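You operate a simulated robot arm through the tools that you are given. There is no shell and no other tool.

You run a simulated robot arm. Do the job below in one go: nothing can be reset, and whatever is moved stays where it is left.

## Task
Pour about 60 ml of tea into the white cup and stir it.
Fine: set that cup on the white saucer; jug back where it stood, the gold spoon back in the steel pot. Set down upright: blue jug.

Only the result counts: the job must be done as asked and must still hold three seconds after the hand-in. Knocking over, shifting, dropping, spilling or breaking anything else fails it.

## Robot
A 6-joint arm with a four-finger gripper, fixed in place. Base frame: the origin is at the foot of the arm, x ahead of it, y to its left, z up; the work surface is at about z = 74.5. Lengths are in cm, angles in rad, forces in N, time in s.
With the tool pointing down near the work surface it reaches from about 20 to 68 cm from the base axis. Its first joint turns from -2.897 to 2.897 rad. Payload 3.43 kg.
Tool frame: the origin (TCP) lies between the finger pads and is the grasp point; the fingertips stand 3 cm ahead of it; z points along the fingers, y is the line along which they close. Largest opening 12 cm; the body of the gripper starts 8.5 cm behind the TCP.
Orientation is that of the tool frame in the base frame, as a unit quaternion [x, y, z, w]. With the fingers straight down and closing along the base's y, the tool's x points along the base's -x, its y along +y and its z along -z.

## Interface
- The arm moves only by the tool drive_tool. Its argument "motion" is a list of rows, each an object (a shift or turn left out is 0, a gripper value left out holds the last) with "travel": the shift along the base's x, y, z in units of 200 mm (1.0 is 200 mm), a list of three; "angular": the turn, a rotation vector about the base's x, y, z in units of 90 degrees (1.0 is 90 degrees), a list of three; "jaw": the finger opening in mm, from 0 to 120. In form: [{"travel": [x, y, z], "angular": [rx, ry, rz], "jaw": jaw}, ...]. A call has 1 to 20 rows; each row is the pose to reach, as a shift and turn from the pose commanded when the call began. A call with a number of a shift or a turn outside -1 to 1 is refused whole. Rows are played at 5 a second. More than 5 cm and 0.15 rad between two rows, or a gripper value outside its range, and nothing of the call is played. Where a pose cannot be reached the arm comes as near as it can. A force on the tool above 40 N (or 10 N above the force at the start of the call, whichever is more), or a blocked arm, ends the call early, and 0.2 s more pass. The fingers move at their own pace and stop on an object; they squeeze with about 32 N. The grip force told is the motor's: it shows also when the fingers shut on nothing. Time passes only in rows, and 0.2 s behind the last, so rows that repeat a pose let the fingers close. The reply holds the time, the measured pose of the TCP, the force on the tool along the base axes, the opening and the grip force, in the units named above and with some noise, with the torque about the TCP (base axes, N m) and any sound that the robot's microphone picked up.
- Cameras (640 x 400 px; columns grow to the right, rows downward): "scene" is fixed at [5.07, 64.66, 152.93]; the picture's right is [-0.70, -0.71, 0.00], its down [-0.44, 0.43, -0.79] and it looks along [0.56, -0.55, -0.61] (base axes); focal length 335 px, centre (320, 200). "wrist" rides on the gripper at [7.1, -1.7, -12] in the tool frame; the picture's right is [0.23, 0.97, 0.00], its down [-0.81, 0.19, -0.55] and it looks along [-0.54, 0.13, 0.83] (tool axes); focal length 275 px, centre (320, 200). There is no depth. A picture from a camera that has moved, and an enlarged one, comes with that camera's place and axes in the base frame and with its lens.
- capture(camera): a new picture of that camera. It takes no simulated time.
- lift_body(by): slides the trunk up (or, below 0, down) by that many cm; the arm rides with it, the base frame stays. It gives what a move gives, with no picture.
- inspect(camera, box): a new picture of the part [left, top, right, bottom] of that camera's present view, enlarged. It takes no simulated time.
- close_job(): hands the job in; it is judged then, once.

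Places have to be worked out from the pictures, the camera data and where the tool is seen. Open the gripper and draw the arm clear of the work before you hand the job in, unless the task says otherwise.

The tools are called after "Emit:" by a JSON object that holds its "fn" and its "kwargs". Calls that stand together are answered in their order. drive_tool: Moves the arm, as the interface text tells. Its arguments: {"type":"object","properties":{"motion":{"type":"array","items":{"type":"object","properties":{"travel":{"type":"array","items":{"type":"number"}},"angular":{"type":"array","items":{"type":"number"}},"jaw":{"type":"number"}}}}},"required":["motion"]} The other tools are called the same way: lift_body (by) slides the trunk up or down; capture (camera) takes a picture; inspect (camera, box) takes an enlarged picture of a part of a camera's view; close_job () hands the job in.

At the start:

```text
time_s: 0.0
position: [54.04, 13.27, 115.6]
tool_rot: [-0.001, 1.0, 0.0, 0.001]
contact_force: [0.0, -0.1, -0.3]
moment: [-0.01, -0.01, -0.01]
grip_width: 12.04
finger_force: 0.0
trunk travel left (down, up): [-17.5, 26.5]
```

scene: 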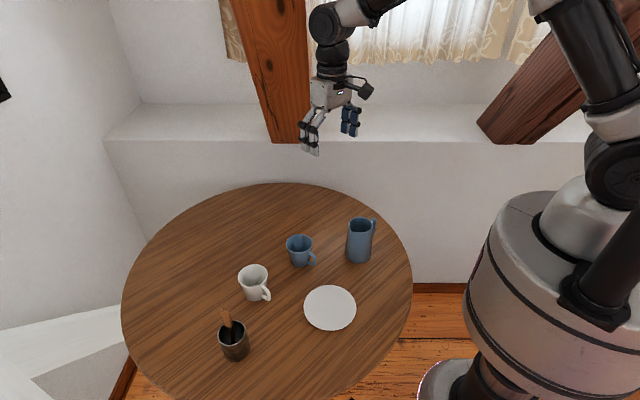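
wrist: 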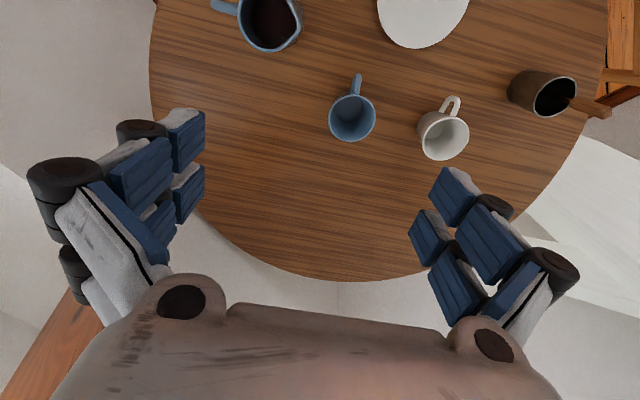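

I'll first look more closely at the table objects from both cameras to work out their places.

Emit:
{"fn": "inspect", "kwargs": {"camera": "scene", "box": [200, 200, 400, 370]}}

Emit:
{"fn": "inspect", "kwargs": {"camera": "wrist", "box": [200, 0, 620, 200]}}

```text
2.35 times, centred on (300, 285) of scene
camera zoom: at [5.07, 64.66, 152.93], right [-0.7, -0.71, 0.0], down [-0.44, 0.43, -0.79], along [0.56, -0.55, -0.61], focal length 787 px, centre (367, 0)
```

zoom: 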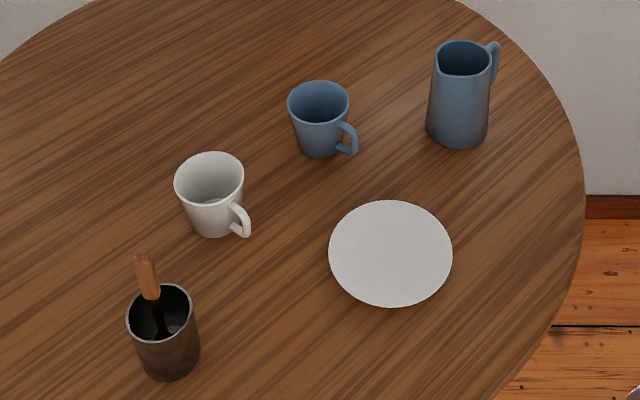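

```text
1.52 times, centred on (410, 100) of wrist
camera zoom: at [47.03, 11.56, 127.62], right [-0.23, 0.97, 0.0], down [0.81, 0.19, 0.55], along [0.54, 0.13, -0.83], focal length 420 px, centre (183, 352)
```

zoom: 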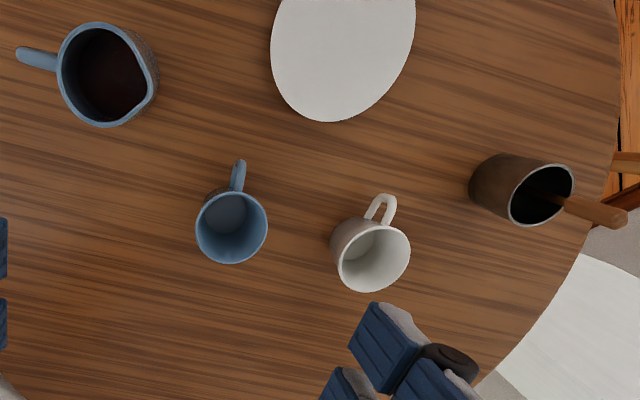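

From the two views I estimate: white cup ≈ (59.5, 37.5), saucer ≈ (41, 26), jug ≈ (47.5, 6) with rim at z≈89, pot ≈ (48.5, 50) with spoon top z≈92, blue cup ≈ (59, 20.5). I enlarge each object for details.

Emit:
{"fn": "inspect", "kwargs": {"camera": "scene", "box": [205, 295, 269, 370]}}

Emit:
{"fn": "inspect", "kwargs": {"camera": "scene", "box": [330, 205, 394, 270]}}

Emit:
{"fn": "inspect", "kwargs": {"camera": "scene", "box": [225, 250, 289, 310]}}

Emit:
{"fn": "inspect", "kwargs": {"camera": "wrist", "box": [490, 40, 620, 140]}}

Emit:
{"fn": "inspect", "kwargs": {"camera": "wrist", "box": [200, 0, 330, 70]}}

Emit:
{"fn": "inspect", "kwargs": {"camera": "wrist", "box": [390, 80, 500, 170]}}

```text
5.33 times, centred on (237, 332) of scene
camera zoom: at [5.07, 64.66, 152.93], right [-0.7, -0.71, 0.0], down [-0.44, 0.43, -0.79], along [0.56, -0.55, -0.61], focal length 1784 px, centre (763, -507)
```

zoom: 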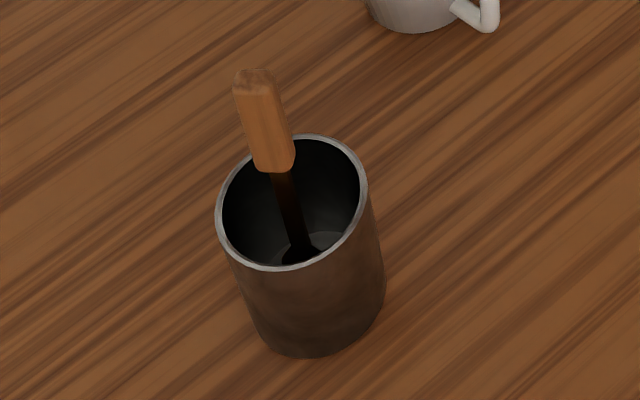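

```text
6.15 times, centred on (362, 238) of scene
camera zoom: at [5.07, 64.66, 152.93], right [-0.7, -0.71, 0.0], down [-0.44, 0.43, -0.79], along [0.56, -0.55, -0.61], focal length 2059 px, centre (62, -31)
```

zoom: 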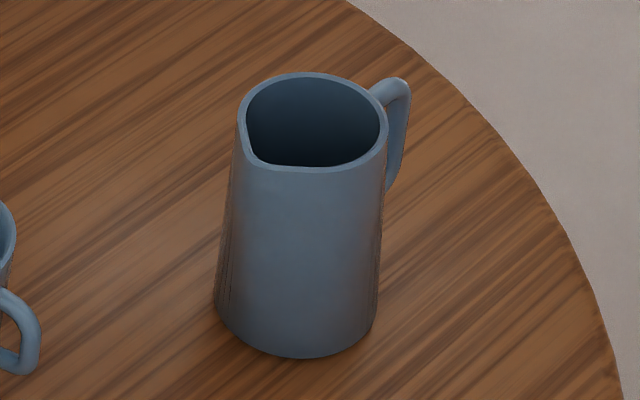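

```text
6.67 times, centred on (257, 280) of scene
camera zoom: at [5.07, 64.66, 152.93], right [-0.7, -0.71, 0.0], down [-0.44, 0.43, -0.79], along [0.56, -0.55, -0.61], focal length 2230 px, centre (740, -333)
```

zoom: 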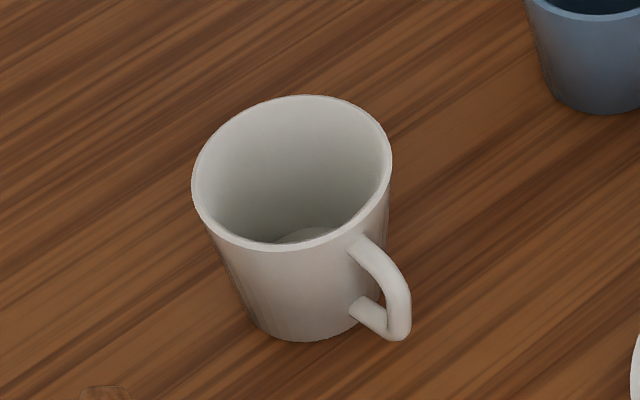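

```text
4.00 times, centred on (555, 90) of wrist
camera zoom: at [47.03, 11.56, 127.62], right [-0.23, 0.97, 0.0], down [0.81, 0.19, 0.55], along [0.54, 0.13, -0.83], focal length 1101 px, centre (-620, 640)
```

zoom: 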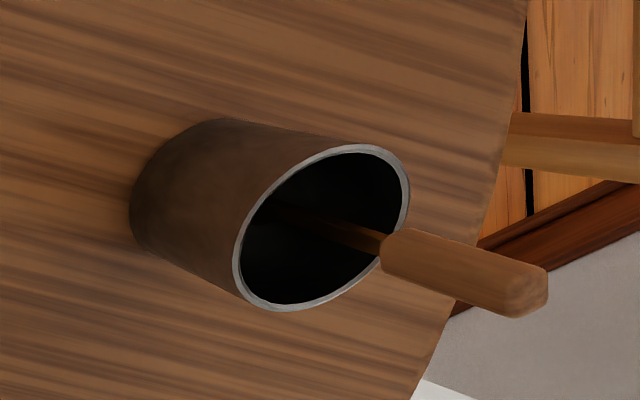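

```text
4.92 times, centred on (265, 35) of wrist
camera zoom: at [47.03, 11.56, 127.62], right [-0.23, 0.97, 0.0], down [0.81, 0.19, 0.55], along [0.54, 0.13, -0.83], focal length 1355 px, centre (591, 1012)
```

zoom: 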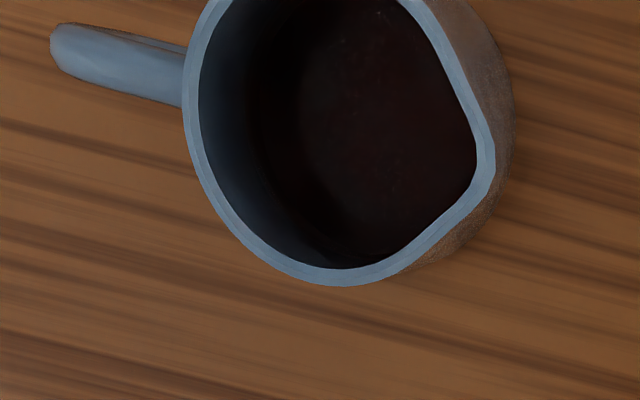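

```text
4.44 times, centred on (445, 125) of wrist
camera zoom: at [47.03, 11.56, 127.62], right [-0.23, 0.97, 0.0], down [0.81, 0.19, 0.55], along [0.54, 0.13, -0.83], focal length 1224 px, centre (-236, 533)
```

zoom: 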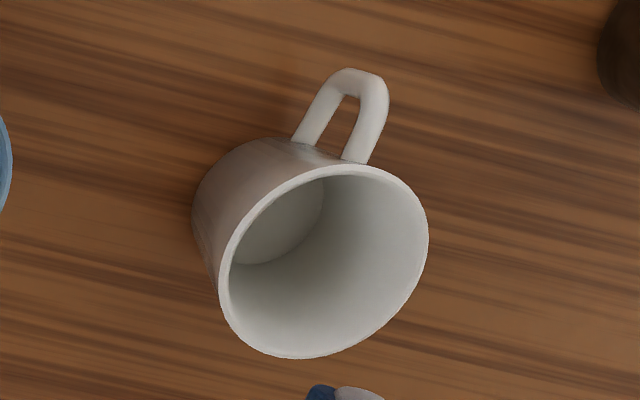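

The pictures fix things well: white cup axis ≈ (59.2, 37.0), rim z≈82, handle toward −x; jug axis ≈ (48.8, 4.9), rim z≈87, handle −y, spout +y. The cup and pot are about 70 cm out, so I lower the trunk some to gain reach.

Emit:
{"fn": "lift_body", "kwargs": {"by": -10}}

```text
time_s: 1.3
position: [54.11, 13.19, 105.68]
tool_rot: [0.0, 1.0, 0.0, 0.0]
contact_force: [0.7, -0.2, 0.8]
moment: [-0.01, -0.01, 0.02]
grip_width: 11.99
finger_force: 0.0
trunk travel left (down, up): [-7.5, 36.5]
```

The trunk is down 10 cm with the TCP at (54.1, 13.2, 105.7). I move toward a spot above the white cup in two legs, keeping high.

Emit:
{"fn": "drive_tool", "kwargs": {"motion": [{"travel": [0.03, 0.13, -0.03], "jaw": 110}, {"travel": [0.06, 0.26, -0.06]}, {"travel": [0.09, 0.4, -0.1]}, {"travel": [0.12, 0.54, -0.15]}, {"travel": [0.15, 0.68, -0.2]}, {"travel": [0.18, 0.82, -0.25]}, {"travel": [0.21, 0.92, -0.27]}, {"travel": [0.23, 0.98, -0.28]}, {"travel": [0.24, 1.0, -0.28]}]}}

```text
time_s: 3.3
position: [59.01, 33.19, 100.02]
tool_rot: [0.0, 1.0, 0.001, 0.0]
contact_force: [-0.6, -0.3, 0.2]
moment: [-0.01, 0.03, 0.0]
grip_width: 11.01
finger_force: 0.1
trunk travel left (down, up): [-7.5, 36.5]
```

Reached (59.0, 33.2, 100.0) as commanded. I go above the cup and then look.

Emit:
{"fn": "drive_tool", "kwargs": {"motion": [{"travel": [0.005, 0.1, -0.05]}, {"travel": [0.01, 0.19, -0.15]}, {"travel": [0.01, 0.19, -0.2]}]}}

Emit:
{"fn": "capture", "kwargs": {"camera": "wrist"}}

Emit:
{"fn": "capture", "kwargs": {"camera": "scene"}}

```text
time_s: 4.1
position: [59.12, 37.0, 95.98]
tool_rot: [0.0, 1.0, 0.0, 0.001]
contact_force: [0.2, 0.6, -1.0]
moment: [0.02, -0.02, 0.02]
grip_width: 11.0
finger_force: 0.0
trunk travel left (down, up): [-7.5, 36.5]
```

```text
taken
camera wrist: at [51.95, 35.39, 108.04], right [-0.23, 0.97, 0.0], down [0.81, 0.19, 0.55], along [0.54, 0.13, -0.83], focal length 275 px, centre (320, 200)
```

wrist: 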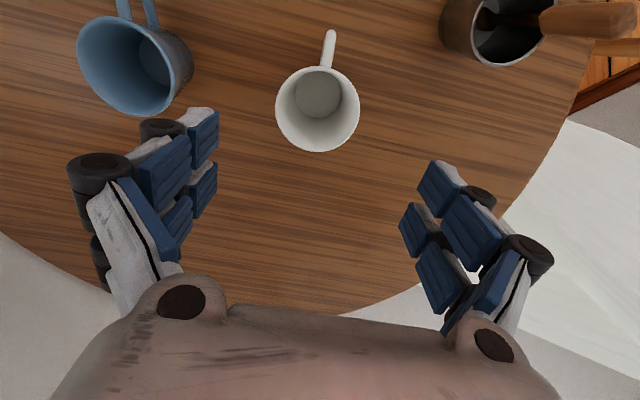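

```text
taken
```

scene: 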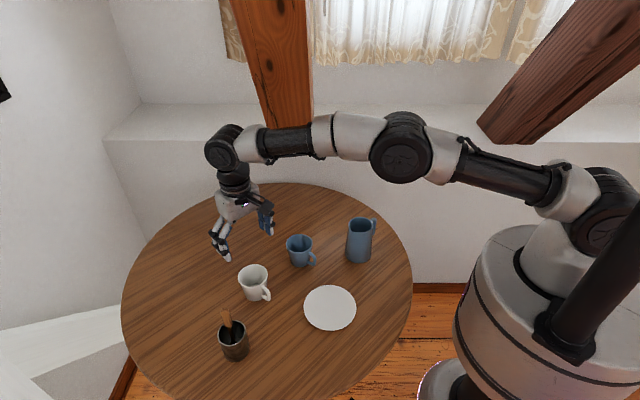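

The wrist view puts the cup rim centre at about (59.0, 36.9), right under the tool. I lower the trunk another 6 cm (fingertips stay above the rim) so the descent stays within reach.

Emit:
{"fn": "lift_body", "kwargs": {"by": -6}}

Emit:
{"fn": "capture", "kwargs": {"camera": "wrist"}}

```text
time_s: 5.1
position: [59.08, 36.99, 90.21]
tool_rot: [-0.001, 1.0, 0.0, 0.0]
contact_force: [-0.5, 0.4, 0.6]
moment: [-0.01, 0.01, 0.02]
grip_width: 11.0
finger_force: 0.0
trunk travel left (down, up): [-1.5, 42.5]
```

```text
taken
camera wrist: at [51.94, 35.37, 102.08], right [-0.23, 0.97, 0.0], down [0.81, 0.19, 0.55], along [0.54, 0.13, -0.83], focal length 275 px, centre (320, 200)
```

wrist: 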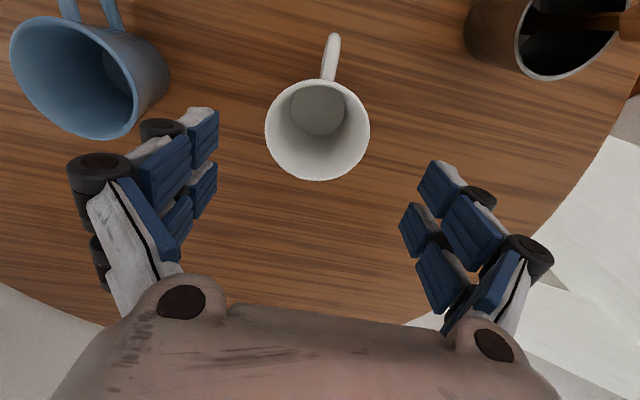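

The cup is centred at ≈ (58.9, 36.85). I descend to z≈80.8 with the jaw open at 110 mm.

Emit:
{"fn": "drive_tool", "kwargs": {"motion": [{"travel": [-0.005, -0.005, -0.1]}, {"travel": [-0.005, -0.005, -0.2]}, {"travel": [-0.005, -0.005, -0.3]}, {"travel": [-0.005, -0.005, -0.4]}, {"travel": [-0.005, -0.005, -0.46]}, {"travel": [-0.005, -0.005, -0.47]}]}}

Emit:
{"fn": "capture", "kwargs": {"camera": "wrist"}}

Emit:
{"fn": "inspect", "kwargs": {"camera": "scene", "box": [180, 190, 320, 310]}}

```text
time_s: 6.5
position: [58.85, 37.08, 80.72]
tool_rot: [-0.001, 1.0, 0.0, 0.0]
contact_force: [0.8, -0.6, 0.1]
moment: [0.01, 0.04, 0.01]
grip_width: 11.0
finger_force: 0.1
trunk travel left (down, up): [-1.5, 42.5]
```

```text
taken
camera wrist: at [51.87, 35.33, 92.67], right [-0.23, 0.97, 0.0], down [0.81, 0.19, 0.55], along [0.54, 0.13, -0.83], focal length 275 px, centre (320, 200)
```

wrist: 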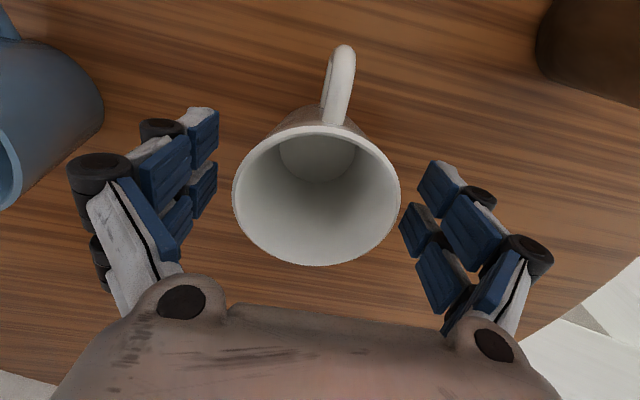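

```text
3.33 times, centred on (250, 250) of scene
camera zoom: at [5.07, 64.66, 152.93], right [-0.7, -0.71, 0.0], down [-0.44, 0.43, -0.79], along [0.56, -0.55, -0.61], focal length 1115 px, centre (553, 33)
```

zoom: 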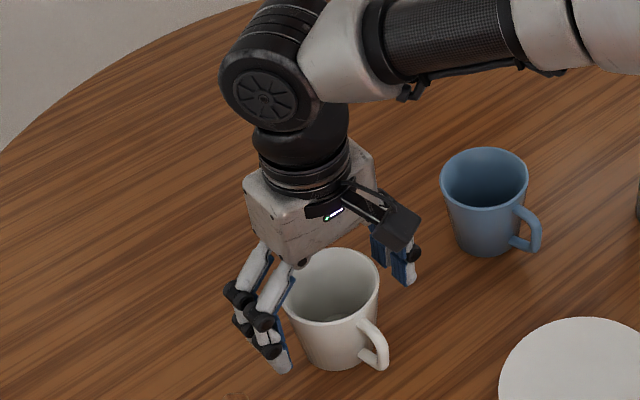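

The tool straddles the cup; the cup centre looks ~0.3 cm nearer the base than the TCP. I trim x slightly and close the fingers on it.

Emit:
{"fn": "drive_tool", "kwargs": {"motion": [{"travel": [-0.015, -0.003, 0.0]}, {"travel": [-0.015, -0.003, 0.0], "jaw": 90}, {"travel": [-0.015, -0.003, 0.0], "jaw": 80}, {"travel": [-0.015, -0.003, 0.0], "jaw": 70}, {"travel": [-0.015, -0.003, 0.0], "jaw": 60}, {"travel": [-0.015, -0.003, 0.0], "jaw": 50}, {"travel": [-0.015, -0.003, 0.0], "jaw": 50}, {"travel": [-0.015, -0.003, 0.0], "jaw": 50}]}}

Emit:
{"fn": "capture", "kwargs": {"camera": "wrist"}}

```text
time_s: 8.3
position: [58.61, 36.9, 80.73]
tool_rot: [-0.001, 1.0, 0.0, 0.0]
contact_force: [-0.2, -1.1, 1.1]
moment: [-0.08, 0.03, -0.02]
grip_width: 7.7
finger_force: 32.1
trunk travel left (down, up): [-1.5, 42.5]
```

```text
taken
camera wrist: at [51.58, 35.25, 92.67], right [-0.23, 0.97, 0.0], down [0.81, 0.19, 0.55], along [0.54, 0.13, -0.83], focal length 275 px, centre (320, 200)
```

wrist: 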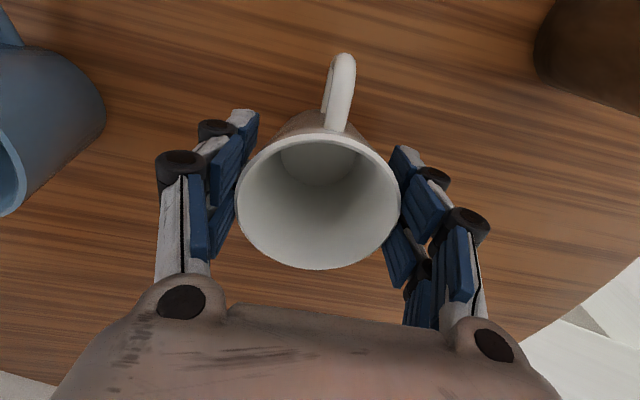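

The fingers hold the cup at 7.7 cm with 32 N. I lift it gently straight up.

Emit:
{"fn": "drive_tool", "kwargs": {"motion": [{"travel": [0, 0, 0.03], "jaw": 50}, {"travel": [0, 0, 0.08]}, {"travel": [0, 0, 0.15]}, {"travel": [0, 0, 0.25]}, {"travel": [0, 0, 0.35]}, {"travel": [0, 0, 0.4]}, {"travel": [0, 0, 0.4]}]}}

Emit:
{"fn": "capture", "kwargs": {"camera": "wrist"}}

Emit:
{"fn": "inspect", "kwargs": {"camera": "scene", "box": [180, 170, 380, 340]}}

```text
time_s: 9.9
position: [58.61, 36.81, 88.62]
tool_rot: [-0.001, 1.0, 0.0, 0.001]
contact_force: [0.9, 0.3, -1.6]
moment: [-0.02, -0.01, -0.03]
grip_width: 7.69
finger_force: 32.3
trunk travel left (down, up): [-1.5, 42.5]
```

```text
taken
camera wrist: at [51.52, 35.19, 100.63], right [-0.23, 0.97, 0.0], down [0.81, 0.19, 0.55], along [0.54, 0.13, -0.83], focal length 275 px, centre (320, 200)
```

wrist: 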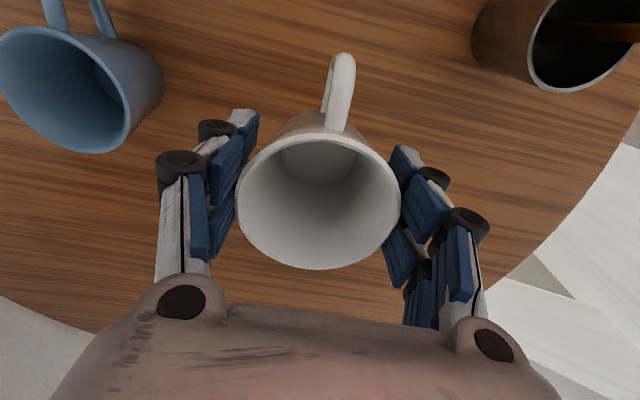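

```text
2.35 times, centred on (280, 255) of scene
camera zoom: at [5.07, 64.66, 152.93], right [-0.7, -0.71, 0.0], down [-0.44, 0.43, -0.79], along [0.56, -0.55, -0.61], focal length 787 px, centre (414, 71)
```

zoom: 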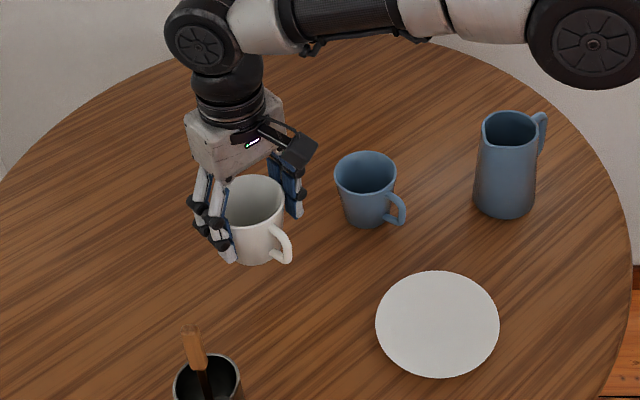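

The cup is held well and clear. I carry it to above the saucer at about (40.7, 25.9), raised slightly.

Emit:
{"fn": "drive_tool", "kwargs": {"motion": [{"travel": [-0.03, -0.02, 0.06], "jaw": 50}, {"travel": [-0.1, -0.06, 0.12]}, {"travel": [-0.2, -0.12, 0.16]}, {"travel": [-0.3, -0.18, 0.18]}, {"travel": [-0.4, -0.24, 0.18]}, {"travel": [-0.5, -0.3, 0.18]}, {"travel": [-0.6, -0.365, 0.18]}, {"travel": [-0.7, -0.426, 0.18]}, {"travel": [-0.8, -0.487, 0.18]}, {"travel": [-0.86, -0.52, 0.18]}, {"travel": [-0.895, -0.545, 0.18]}, {"travel": [-0.895, -0.545, 0.18]}]}}

Emit:
{"fn": "capture", "kwargs": {"camera": "wrist"}}

Emit:
{"fn": "capture", "kwargs": {"camera": "scene"}}

```text
time_s: 12.5
position: [40.76, 25.95, 92.15]
tool_rot: [-0.001, 1.0, 0.0, -0.001]
contact_force: [-0.6, 0.0, -1.2]
moment: [0.01, -0.05, 0.0]
grip_width: 7.69
finger_force: 32.4
trunk travel left (down, up): [-1.5, 42.5]
```

```text
taken
camera wrist: at [33.58, 24.28, 104.17], right [-0.23, 0.97, 0.0], down [0.81, 0.19, 0.55], along [0.54, 0.13, -0.83], focal length 275 px, centre (320, 200)
```

wrist: 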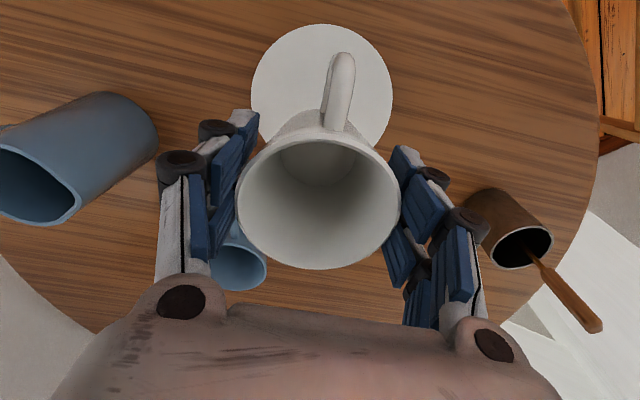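

```text
taken
```

scene: 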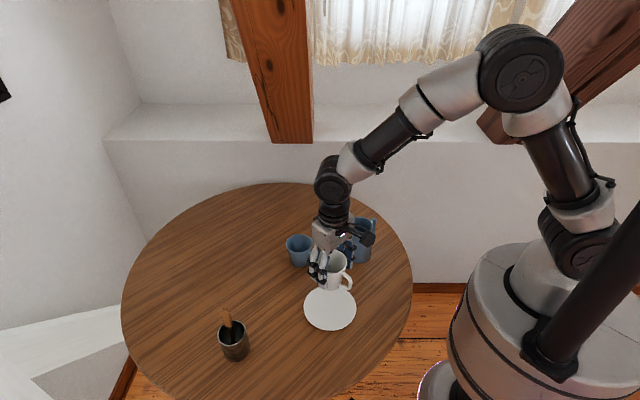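

The saucer centre recomputes to ≈ (40.9, 25.9) and the cup hangs directly over it. I zoom in to judge the saucer's profile before setting the cup down.

Emit:
{"fn": "inspect", "kwargs": {"camera": "scene", "box": [290, 240, 370, 340]}}

Emit:
{"fn": "inspect", "kwargs": {"camera": "wrist", "box": [230, 10, 410, 150]}}

```text
4.00 times, centred on (330, 290) of scene
camera zoom: at [5.07, 64.66, 152.93], right [-0.7, -0.71, 0.0], down [-0.44, 0.43, -0.79], along [0.56, -0.55, -0.61], focal length 1338 px, centre (280, -160)
```

zoom: 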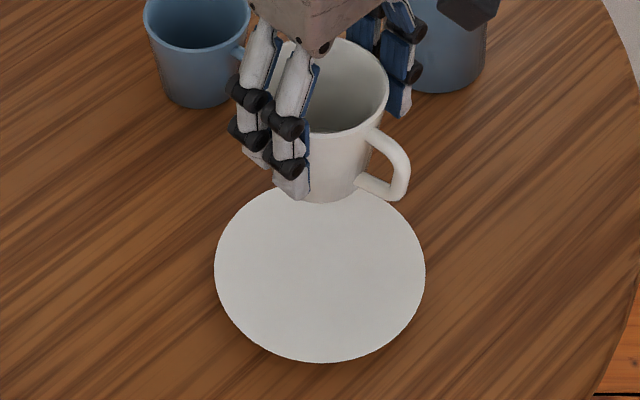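

```text
2.86 times, centred on (320, 80) of wrist
camera zoom: at [33.58, 24.28, 104.17], right [-0.23, 0.97, 0.0], down [0.81, 0.19, 0.55], along [0.54, 0.13, -0.83], focal length 786 px, centre (320, 543)
```

zoom: 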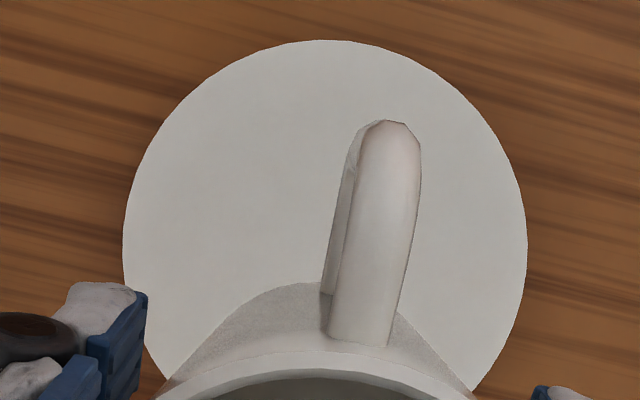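

The saucer is a thin flat disc. I lower the cup toward it, stopping about 1 cm above the expected contact height.

Emit:
{"fn": "drive_tool", "kwargs": {"motion": [{"travel": [0.005, 0, -0.08], "jaw": 50}, {"travel": [0.005, 0, -0.18]}, {"travel": [0.005, 0, -0.28]}, {"travel": [0.005, 0, -0.38]}, {"travel": [0.005, 0, -0.44]}, {"travel": [0.005, 0, -0.46]}, {"travel": [0.005, 0, -0.46]}]}}

Emit:
{"fn": "inspect", "kwargs": {"camera": "scene", "box": [290, 240, 370, 340]}}

Emit:
{"fn": "capture", "kwargs": {"camera": "wrist"}}

```text
time_s: 14.1
position: [40.81, 26.06, 83.22]
tool_rot: [-0.001, 1.0, 0.0, 0.0]
contact_force: [0.4, 1.1, -1.6]
moment: [0.0, -0.02, 0.01]
grip_width: 7.66
finger_force: 32.1
trunk travel left (down, up): [-1.5, 42.5]
```

```text
4.00 times, centred on (330, 290) of scene
camera zoom: at [5.07, 64.66, 152.93], right [-0.7, -0.71, 0.0], down [-0.44, 0.43, -0.79], along [0.56, -0.55, -0.61], focal length 1338 px, centre (280, -160)
```

zoom: 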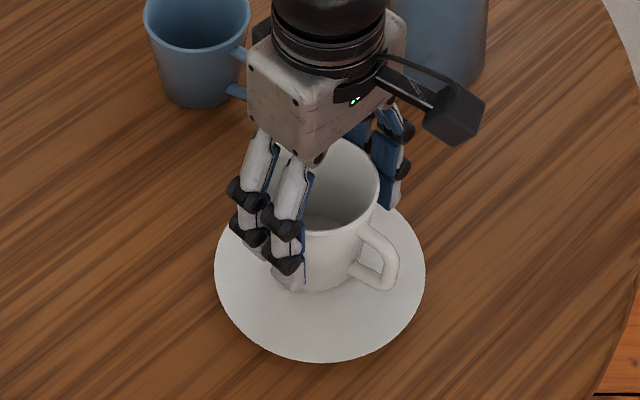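

```text
taken
camera wrist: at [33.72, 24.34, 95.07], right [-0.23, 0.97, 0.0], down [0.81, 0.19, 0.55], along [0.54, 0.13, -0.83], focal length 275 px, centre (320, 200)
```

wrist: 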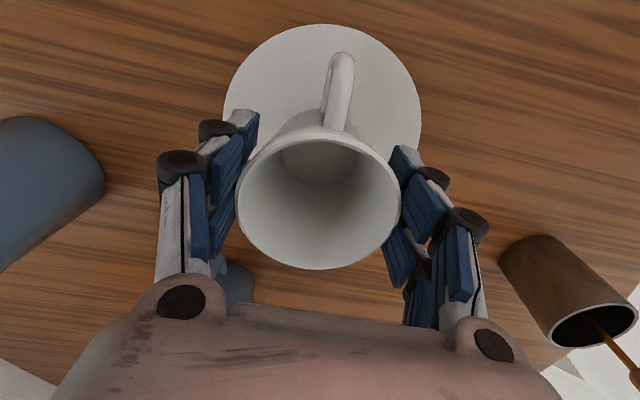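

The cup is centred over the saucer, still held ~1–2 cm above it. I lower in small steps and watch the force.

Emit:
{"fn": "drive_tool", "kwargs": {"motion": [{"travel": [0, -0.005, -0.025], "jaw": 50}, {"travel": [0, -0.005, -0.05]}, {"travel": [0, -0.005, -0.06]}, {"travel": [0, -0.005, -0.06]}]}}

Emit:
{"fn": "drive_tool", "kwargs": {"motion": [{"travel": [0, 0, -0.01], "jaw": 50}, {"travel": [0, 0, -0.015]}, {"travel": [0, 0, -0.015]}]}}

Emit:
{"fn": "inspect", "kwargs": {"camera": "scene", "box": [290, 240, 370, 340]}}

```text
time_s: 15.1
position: [40.99, 26.04, 81.97]
tool_rot: [-0.001, 1.0, 0.001, 0.002]
contact_force: [4.3, -1.9, 20.2]
moment: [-0.09, -0.23, -0.1]
grip_width: 7.6
finger_force: 32.0
trunk travel left (down, up): [-1.5, 42.5]
```

```text
time_s: 15.9
position: [40.82, 25.97, 81.63]
tool_rot: [-0.001, 1.0, 0.001, 0.001]
contact_force: [5.4, 2.9, 20.6]
moment: [0.02, -0.13, -0.02]
grip_width: 7.55
finger_force: 31.5
trunk travel left (down, up): [-1.5, 42.5]
```

```text
4.00 times, centred on (330, 290) of scene
camera zoom: at [5.07, 64.66, 152.93], right [-0.7, -0.71, 0.0], down [-0.44, 0.43, -0.79], along [0.56, -0.55, -0.61], focal length 1338 px, centre (280, -160)
```

zoom: 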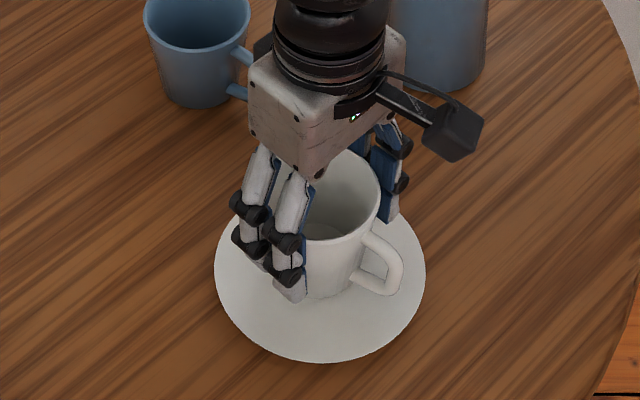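

The cup is seated on the saucer (20 N of push). I ease the pressure off slightly before opening.

Emit:
{"fn": "drive_tool", "kwargs": {"motion": [{"travel": [0, 0, 0.005], "jaw": 50}, {"travel": [0, 0, 0.01]}]}}

```text
time_s: 16.5
position: [40.72, 25.95, 81.6]
tool_rot: [-0.001, 1.0, 0.0, -0.002]
contact_force: [1.7, 1.7, 7.1]
moment: [0.16, -0.2, -0.01]
grip_width: 7.52
finger_force: 31.6
trunk travel left (down, up): [-1.5, 42.5]
```

Force is down to 7 N. I open the fingers in place.

Emit:
{"fn": "drive_tool", "kwargs": {"motion": [{"travel": [0, 0, 0.0], "jaw": 78}, {"travel": [0, 0, 0.0], "jaw": 82}, {"travel": [0, 0, 0.0], "jaw": 90}, {"travel": [0, 0, 0.0], "jaw": 100}, {"travel": [0, 0, 0.0], "jaw": 110}, {"travel": [0, 0, 0.0], "jaw": 110}]}}

Emit:
{"fn": "capture", "kwargs": {"camera": "wrist"}}

Emit:
{"fn": "inspect", "kwargs": {"camera": "scene", "box": [290, 240, 370, 340]}}

```text
time_s: 17.9
position: [40.87, 25.91, 81.86]
tool_rot: [-0.001, 1.0, 0.0, 0.001]
contact_force: [0.0, -0.7, -0.4]
moment: [0.0, -0.02, 0.03]
grip_width: 11.01
finger_force: 0.1
trunk travel left (down, up): [-1.5, 42.5]
```

```text
taken
camera wrist: at [33.69, 24.28, 93.77], right [-0.23, 0.97, 0.0], down [0.81, 0.19, 0.55], along [0.54, 0.13, -0.83], focal length 275 px, centre (320, 200)
```

wrist: 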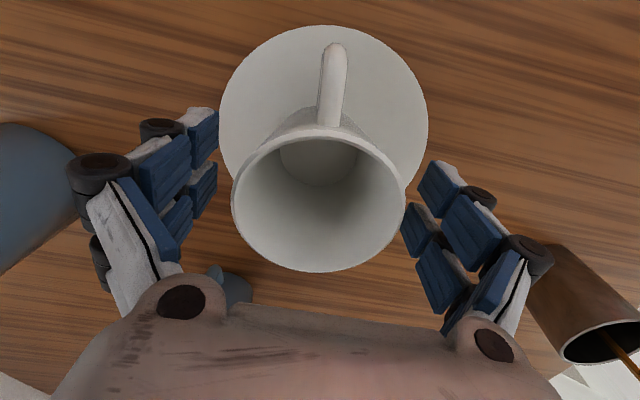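

```text
4.00 times, centred on (330, 290) of scene
camera zoom: at [5.07, 64.66, 152.93], right [-0.7, -0.71, 0.0], down [-0.44, 0.43, -0.79], along [0.56, -0.55, -0.61], focal length 1338 px, centre (280, -160)
```

zoom: 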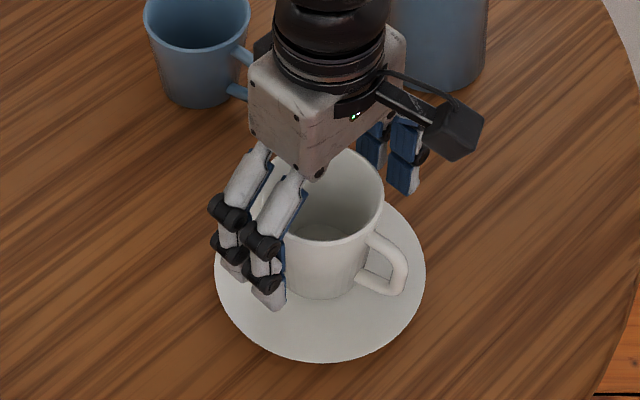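

The cup stands on the saucer, released. I withdraw straight up.

Emit:
{"fn": "drive_tool", "kwargs": {"motion": [{"travel": [0, 0, 0.08], "jaw": 110}, {"travel": [0, 0, 0.2]}, {"travel": [0, 0, 0.35]}, {"travel": [0, 0, 0.5]}, {"travel": [0, 0, 0.65]}, {"travel": [0, 0, 0.75]}, {"travel": [0, 0, 0.8]}, {"travel": [0, 0, 0.8]}]}}

Emit:
{"fn": "capture", "kwargs": {"camera": "wrist"}}

Emit:
{"fn": "inspect", "kwargs": {"camera": "scene", "box": [280, 200, 400, 340]}}

```text
time_s: 19.7
position: [40.96, 25.81, 97.84]
tool_rot: [0.001, 1.0, 0.0, 0.0]
contact_force: [-0.5, 0.1, 0.5]
moment: [-0.01, -0.03, 0.03]
grip_width: 11.0
finger_force: 0.2
trunk travel left (down, up): [-1.5, 42.5]
```

```text
taken
camera wrist: at [33.69, 24.12, 109.75], right [-0.23, 0.97, 0.0], down [0.81, 0.19, 0.55], along [0.54, 0.13, -0.83], focal length 275 px, centre (320, 200)
```

wrist: 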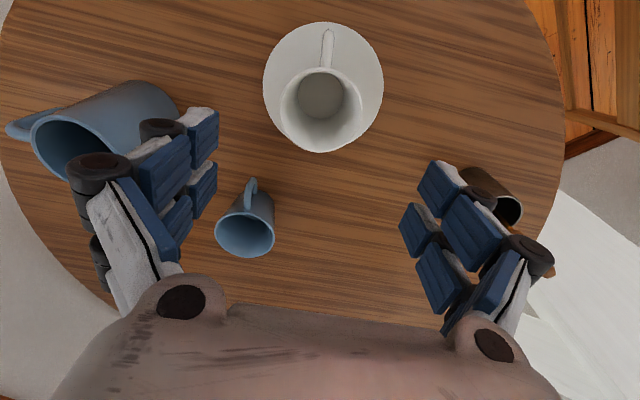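

```text
2.86 times, centred on (340, 270) of scene
camera zoom: at [5.07, 64.66, 152.93], right [-0.7, -0.71, 0.0], down [-0.44, 0.43, -0.79], along [0.56, -0.55, -0.61], focal length 956 px, centre (263, 0)
```

zoom: 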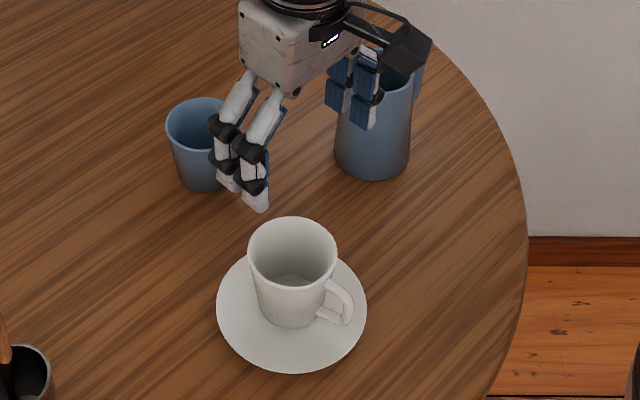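

The cup sits near (41.1, 25.8) on the saucer. Now the jug: I move over it while turning the tool +90° about z so the fingers close along x, at right angles to the handle–spout line.

Emit:
{"fn": "drive_tool", "kwargs": {"motion": [{"travel": [0.03, -0.08, 0.01], "angular": [0, 0, 0.08], "jaw": 110}, {"travel": [0.06, -0.16, 0.02], "angular": [0, 0, 0.165]}, {"travel": [0.1, -0.25, 0.03], "angular": [0, 0, 0.25]}, {"travel": [0.13, -0.34, 0.04], "angular": [0, 0, 0.335]}, {"travel": [0.17, -0.43, 0.05], "angular": [0, 0, 0.42]}, {"travel": [0.2, -0.52, 0.05], "angular": [0, 0, 0.505]}, {"travel": [0.24, -0.61, 0.05], "angular": [0, 0, 0.59]}, {"travel": [0.27, -0.7, 0.05], "angular": [0, 0, 0.675]}, {"travel": [0.31, -0.79, 0.05], "angular": [0, 0, 0.76]}, {"travel": [0.35, -0.88, 0.05], "angular": [0, 0, 0.845]}, {"travel": [0.38, -0.95, 0.05], "angular": [0, 0, 0.925]}, {"travel": [0.392, -1.0, 0.05], "angular": [0, 0, 1.0]}, {"travel": [0.392, -1.0, 0.05], "angular": [0, 0, 1.0]}]}}

Emit:
{"fn": "capture", "kwargs": {"camera": "wrist"}}

Emit:
{"fn": "capture", "kwargs": {"camera": "scene"}}

```text
time_s: 22.5
position: [48.69, 5.86, 98.81]
tool_rot: [0.707, -0.707, 0.0, 0.0]
contact_force: [-0.1, -0.5, -1.7]
moment: [-0.01, 0.02, 0.01]
grip_width: 11.0
finger_force: 0.0
trunk travel left (down, up): [-1.5, 42.5]
```

```text
taken
camera wrist: at [50.37, -1.22, 110.79], right [-0.97, -0.23, 0.0], down [-0.19, 0.81, 0.55], along [-0.13, 0.54, -0.83], focal length 275 px, centre (320, 200)
```

wrist: 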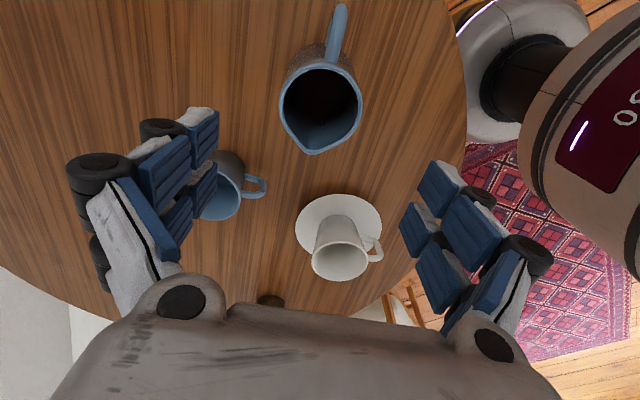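

```text
taken
```

scene: 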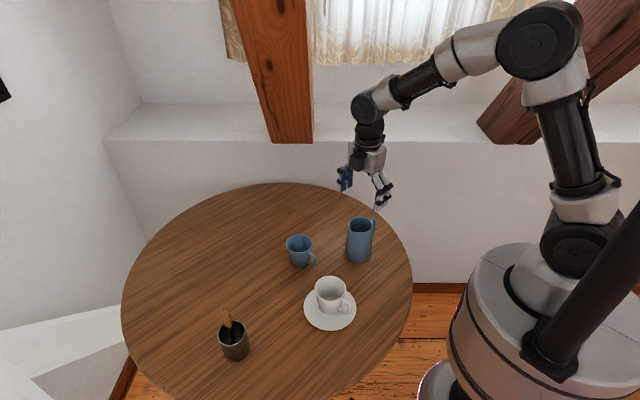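

The jug's rim centre recomputes to ≈ (48.8, 4.75), handle end at (48.9, −2.0), spout toward +y. I zoom in to judge the tea level inside.

Emit:
{"fn": "inspect", "kwargs": {"camera": "wrist", "box": [260, 0, 380, 170]}}

Emit:
{"fn": "inspect", "kwargs": {"camera": "wrist", "box": [280, 180, 400, 290]}}

```text
2.35 times, centred on (320, 85) of wrist
camera zoom: at [50.37, -1.22, 110.79], right [-0.97, -0.23, 0.0], down [-0.19, 0.81, 0.55], along [-0.13, 0.54, -0.83], focal length 648 px, centre (320, 471)
```

zoom: 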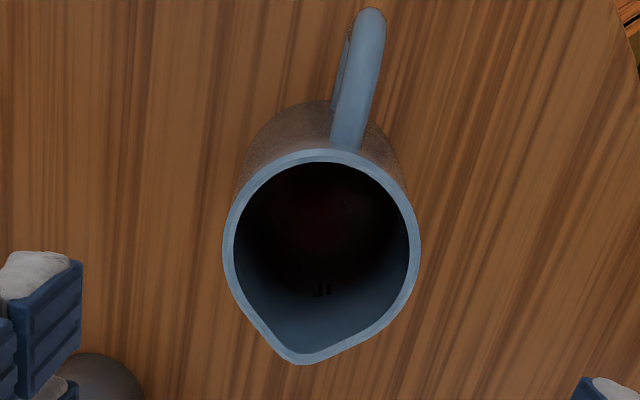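

```text
3.64 times, centred on (340, 235) of wrist
camera zoom: at [50.37, -1.22, 110.79], right [-0.97, -0.23, 0.0], down [-0.19, 0.81, 0.55], along [-0.13, 0.54, -0.83], focal length 1001 px, centre (247, 73)
```

zoom: 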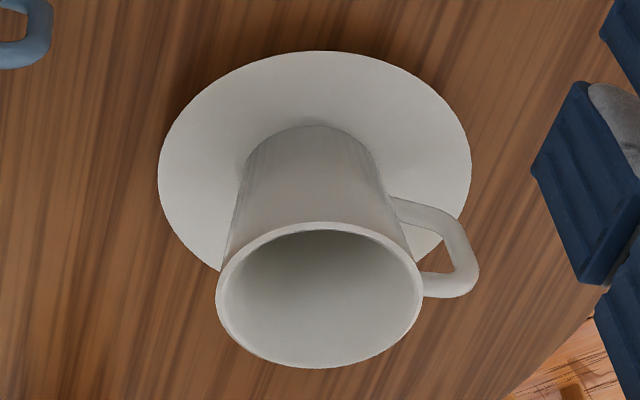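

Tea sits at roughly z≈82 in the jug (about 280 ml). I tilt the tool 30° toward the handle side (so pouring later ends with the tool near vertical) and centre over the jug.

Emit:
{"fn": "drive_tool", "kwargs": {"motion": [{"travel": [0.001, -0.015, 0.0], "angular": [0.08, 0, 0], "jaw": 110}, {"travel": [0.003, -0.03, 0.0], "angular": [0.16, 0, 0]}, {"travel": [0.005, -0.045, 0.0], "angular": [0.24, 0, 0]}, {"travel": [0.005, -0.055, 0.0], "angular": [0.3333, 0, 0]}, {"travel": [0.005, -0.055, 0.0], "angular": [0.3333, 0, 0]}]}}

Emit:
{"fn": "capture", "kwargs": {"camera": "wrist"}}

Emit:
{"fn": "inspect", "kwargs": {"camera": "scene", "box": [280, 100, 440, 340]}}

```text
time_s: 23.7
position: [48.85, 4.77, 98.88]
tool_rot: [0.683, -0.683, -0.184, -0.183]
contact_force: [-0.2, 0.2, 0.3]
moment: [0.03, 0.03, 0.0]
grip_width: 11.01
finger_force: 0.2
trunk travel left (down, up): [-1.5, 42.5]
```

```text
taken
camera wrist: at [50.5, -7.46, 105.58], right [-0.97, -0.2, -0.12], down [-0.19, 0.42, 0.89], along [-0.13, 0.88, -0.45], focal length 275 px, centre (320, 200)
```

wrist: 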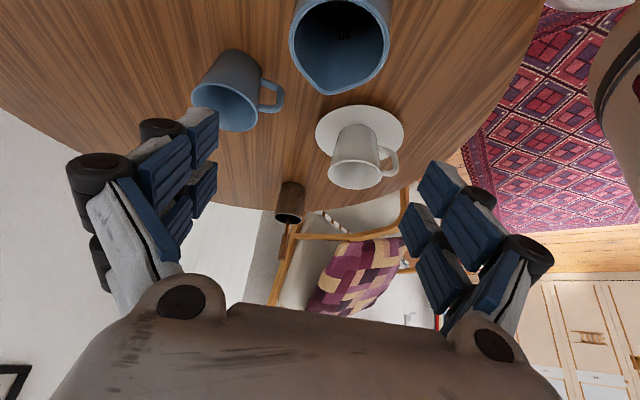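

```text
1.67 times, centred on (360, 220) of scene
camera zoom: at [5.07, 64.66, 152.93], right [-0.7, -0.71, 0.0], down [-0.44, 0.43, -0.79], along [0.56, -0.55, -0.61], focal length 558 px, centre (253, 167)
```

zoom: 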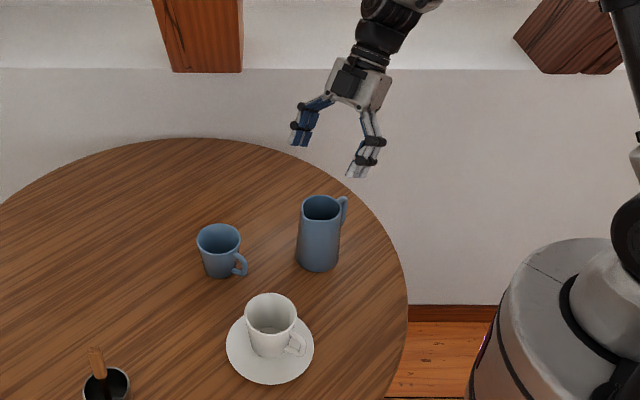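

Tool is tilted and aligned over the jug (x≈48.85). I descend partway so the fingers start straddling the rim, then check.

Emit:
{"fn": "drive_tool", "kwargs": {"motion": [{"travel": [0, 0, -0.1], "jaw": 110}, {"travel": [0, 0, -0.2]}, {"travel": [0, 0, -0.3]}, {"travel": [0, 0, -0.4]}, {"travel": [0, 0, -0.48]}, {"travel": [0, 0, -0.5]}, {"travel": [0, 0, -0.5]}]}}

Emit:
{"fn": "capture", "kwargs": {"camera": "wrist"}}

Emit:
{"fn": "inspect", "kwargs": {"camera": "scene", "box": [300, 160, 420, 280]}}

```text
time_s: 25.3
position: [48.73, 4.74, 88.83]
tool_rot: [0.683, -0.683, -0.182, -0.183]
contact_force: [-0.1, 0.3, -0.2]
moment: [0.01, 0.02, -0.03]
grip_width: 10.99
finger_force: 0.0
trunk travel left (down, up): [-1.5, 42.5]
```

```text
taken
camera wrist: at [50.51, -7.5, 95.6], right [-0.97, -0.2, -0.11], down [-0.19, 0.43, 0.88], along [-0.13, 0.88, -0.45], focal length 275 px, centre (320, 200)
```

wrist: 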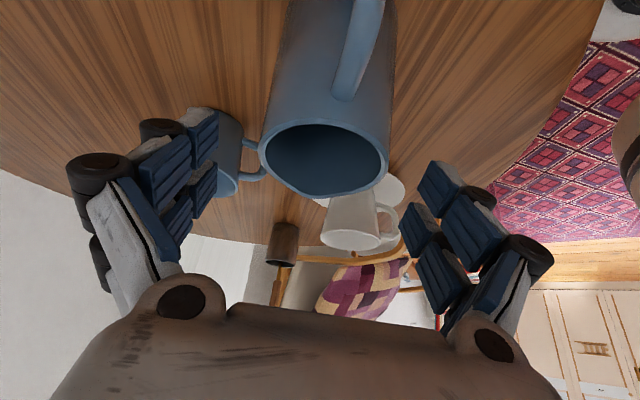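

```text
3.33 times, centred on (360, 220) of scene
camera zoom: at [5.07, 64.66, 152.93], right [-0.7, -0.71, 0.0], down [-0.44, 0.43, -0.79], along [0.56, -0.55, -0.61], focal length 1115 px, centre (187, 133)
```

zoom: 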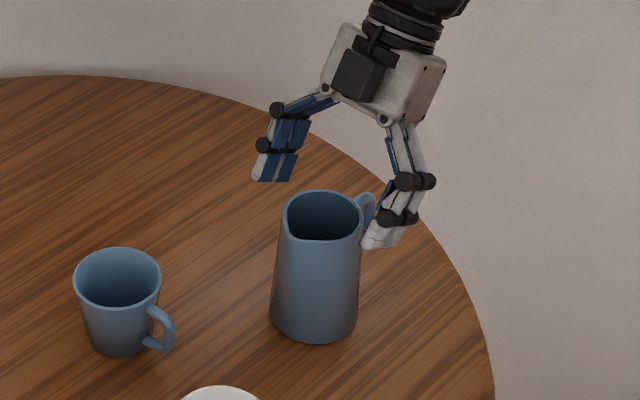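

Fingers straddle the jug evenly. I continue down to z≈82, checking for contact.

Emit:
{"fn": "drive_tool", "kwargs": {"motion": [{"travel": [0.002, 0, -0.08], "jaw": 110}, {"travel": [0.002, 0, -0.16]}, {"travel": [0.002, 0, -0.24]}, {"travel": [0.002, 0, -0.31]}, {"travel": [0.002, 0, -0.34]}, {"travel": [0.002, 0, -0.34]}]}}

Emit:
{"fn": "capture", "kwargs": {"camera": "wrist"}}

Emit:
{"fn": "inspect", "kwargs": {"camera": "scene", "box": [300, 160, 420, 280]}}

```text
time_s: 26.7
position: [48.85, 4.74, 81.99]
tool_rot: [-0.683, 0.683, 0.183, 0.183]
contact_force: [0.0, 0.2, 0.1]
moment: [0.03, -0.01, -0.01]
grip_width: 10.99
finger_force: 0.0
trunk travel left (down, up): [-1.5, 42.5]
```

```text
taken
camera wrist: at [50.64, -7.47, 88.74], right [-0.97, -0.2, -0.11], down [-0.19, 0.43, 0.88], along [-0.13, 0.88, -0.45], focal length 275 px, centre (320, 200)
```

wrist: 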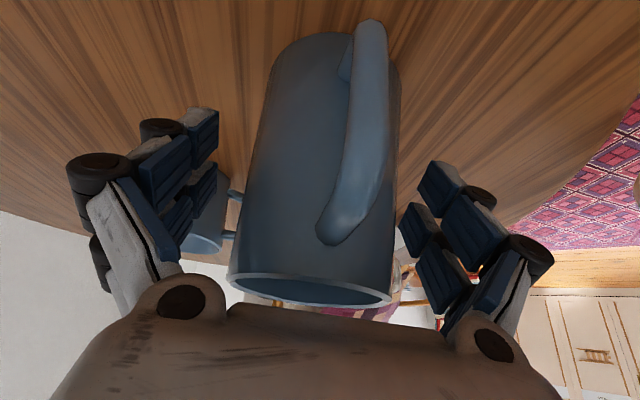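

```text
3.33 times, centred on (360, 220) of scene
camera zoom: at [5.07, 64.66, 152.93], right [-0.7, -0.71, 0.0], down [-0.44, 0.43, -0.79], along [0.56, -0.55, -0.61], focal length 1115 px, centre (187, 133)
```

zoom: 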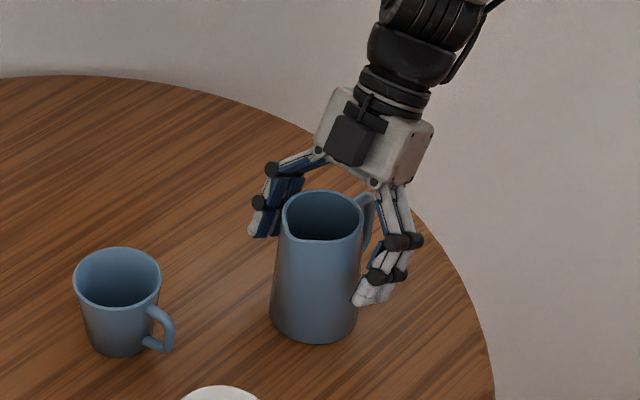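

Clear on all sides with no contact force. I record this grasp pose (48.85, 4.74, 81.99) and close on the jug.

Emit:
{"fn": "drive_tool", "kwargs": {"motion": [{"travel": [0, 0, 0], "jaw": 95}, {"travel": [0, 0, 0], "jaw": 85}, {"travel": [0, 0, 0], "jaw": 75}, {"travel": [0, 0, 0], "jaw": 65}, {"travel": [0, 0, 0], "jaw": 50}, {"travel": [0, 0, 0], "jaw": 40}, {"travel": [0, 0, 0], "jaw": 40}, {"travel": [0, 0, 0], "jaw": 40}]}}

Emit:
{"fn": "capture", "kwargs": {"camera": "wrist"}}

Emit:
{"fn": "inspect", "kwargs": {"camera": "scene", "box": [300, 160, 420, 280]}}

```text
time_s: 28.5
position: [48.66, 4.69, 81.94]
tool_rot: [-0.683, 0.683, 0.183, 0.183]
contact_force: [-4.0, -0.5, 4.7]
moment: [0.05, 0.53, 0.02]
grip_width: 7.6
finger_force: 31.9
trunk travel left (down, up): [-1.5, 42.5]
```

```text
taken
camera wrist: at [50.59, -7.47, 88.78], right [-0.97, -0.2, -0.12], down [-0.19, 0.43, 0.88], along [-0.13, 0.88, -0.45], focal length 275 px, centre (320, 200)
```

wrist: 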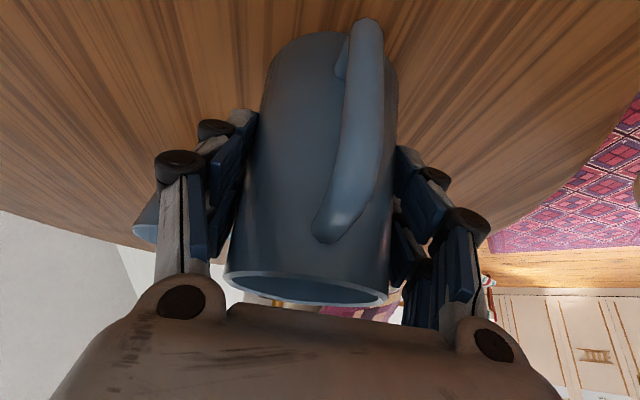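

```text
3.33 times, centred on (360, 220) of scene
camera zoom: at [5.07, 64.66, 152.93], right [-0.7, -0.71, 0.0], down [-0.44, 0.43, -0.79], along [0.56, -0.55, -0.61], focal length 1115 px, centre (187, 133)
```

zoom: 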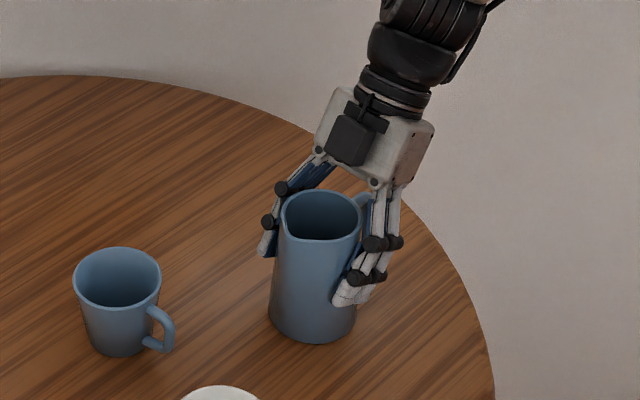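

The jug is gripped at 7.6 cm. I lift it gently by 2 cm first and check that it hangs steady.

Emit:
{"fn": "drive_tool", "kwargs": {"motion": [{"travel": [0, 0, 0.01], "jaw": 40}, {"travel": [0, 0, 0.03]}, {"travel": [0, 0, 0.06]}, {"travel": [0, 0, 0.09]}, {"travel": [0, 0, 0.1]}, {"travel": [0, 0, 0.1]}, {"travel": [0, 0, 0.1]}]}}

Emit:
{"fn": "inspect", "kwargs": {"camera": "scene", "box": [300, 160, 420, 280]}}

Emit:
{"fn": "capture", "kwargs": {"camera": "wrist"}}

```text
time_s: 30.1
position: [48.81, 4.83, 84.05]
tool_rot: [-0.683, 0.683, 0.182, 0.183]
contact_force: [0.1, 0.5, -5.0]
moment: [0.0, -0.02, 0.0]
grip_width: 7.6
finger_force: 32.2
trunk travel left (down, up): [-1.5, 42.5]
```

```text
3.33 times, centred on (360, 220) of scene
camera zoom: at [5.07, 64.66, 152.93], right [-0.7, -0.71, 0.0], down [-0.44, 0.43, -0.79], along [0.56, -0.55, -0.61], focal length 1115 px, centre (187, 133)
```

zoom: 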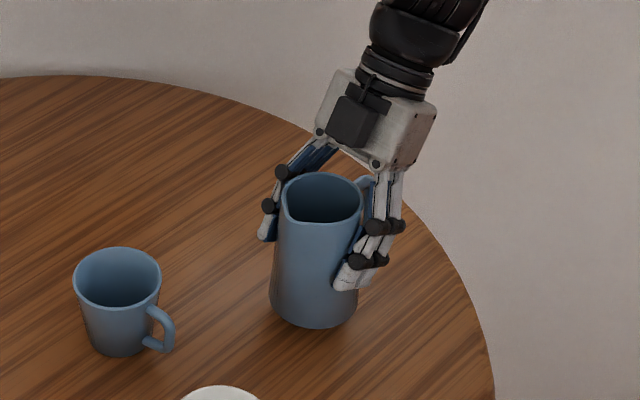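

```text
taken
camera wrist: at [50.6, -7.39, 90.83], right [-0.97, -0.2, -0.11], down [-0.19, 0.43, 0.88], along [-0.13, 0.88, -0.45], focal length 275 px, centre (320, 200)
```

wrist: 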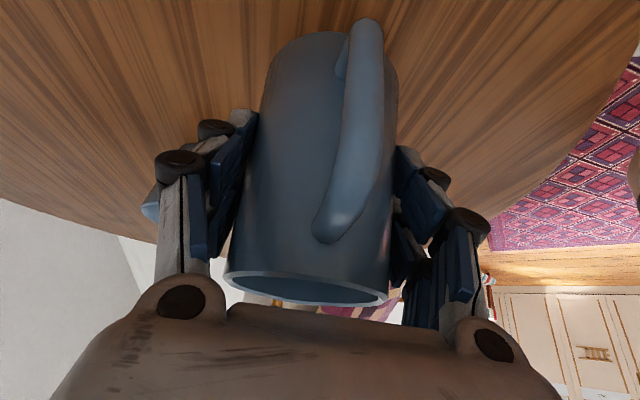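

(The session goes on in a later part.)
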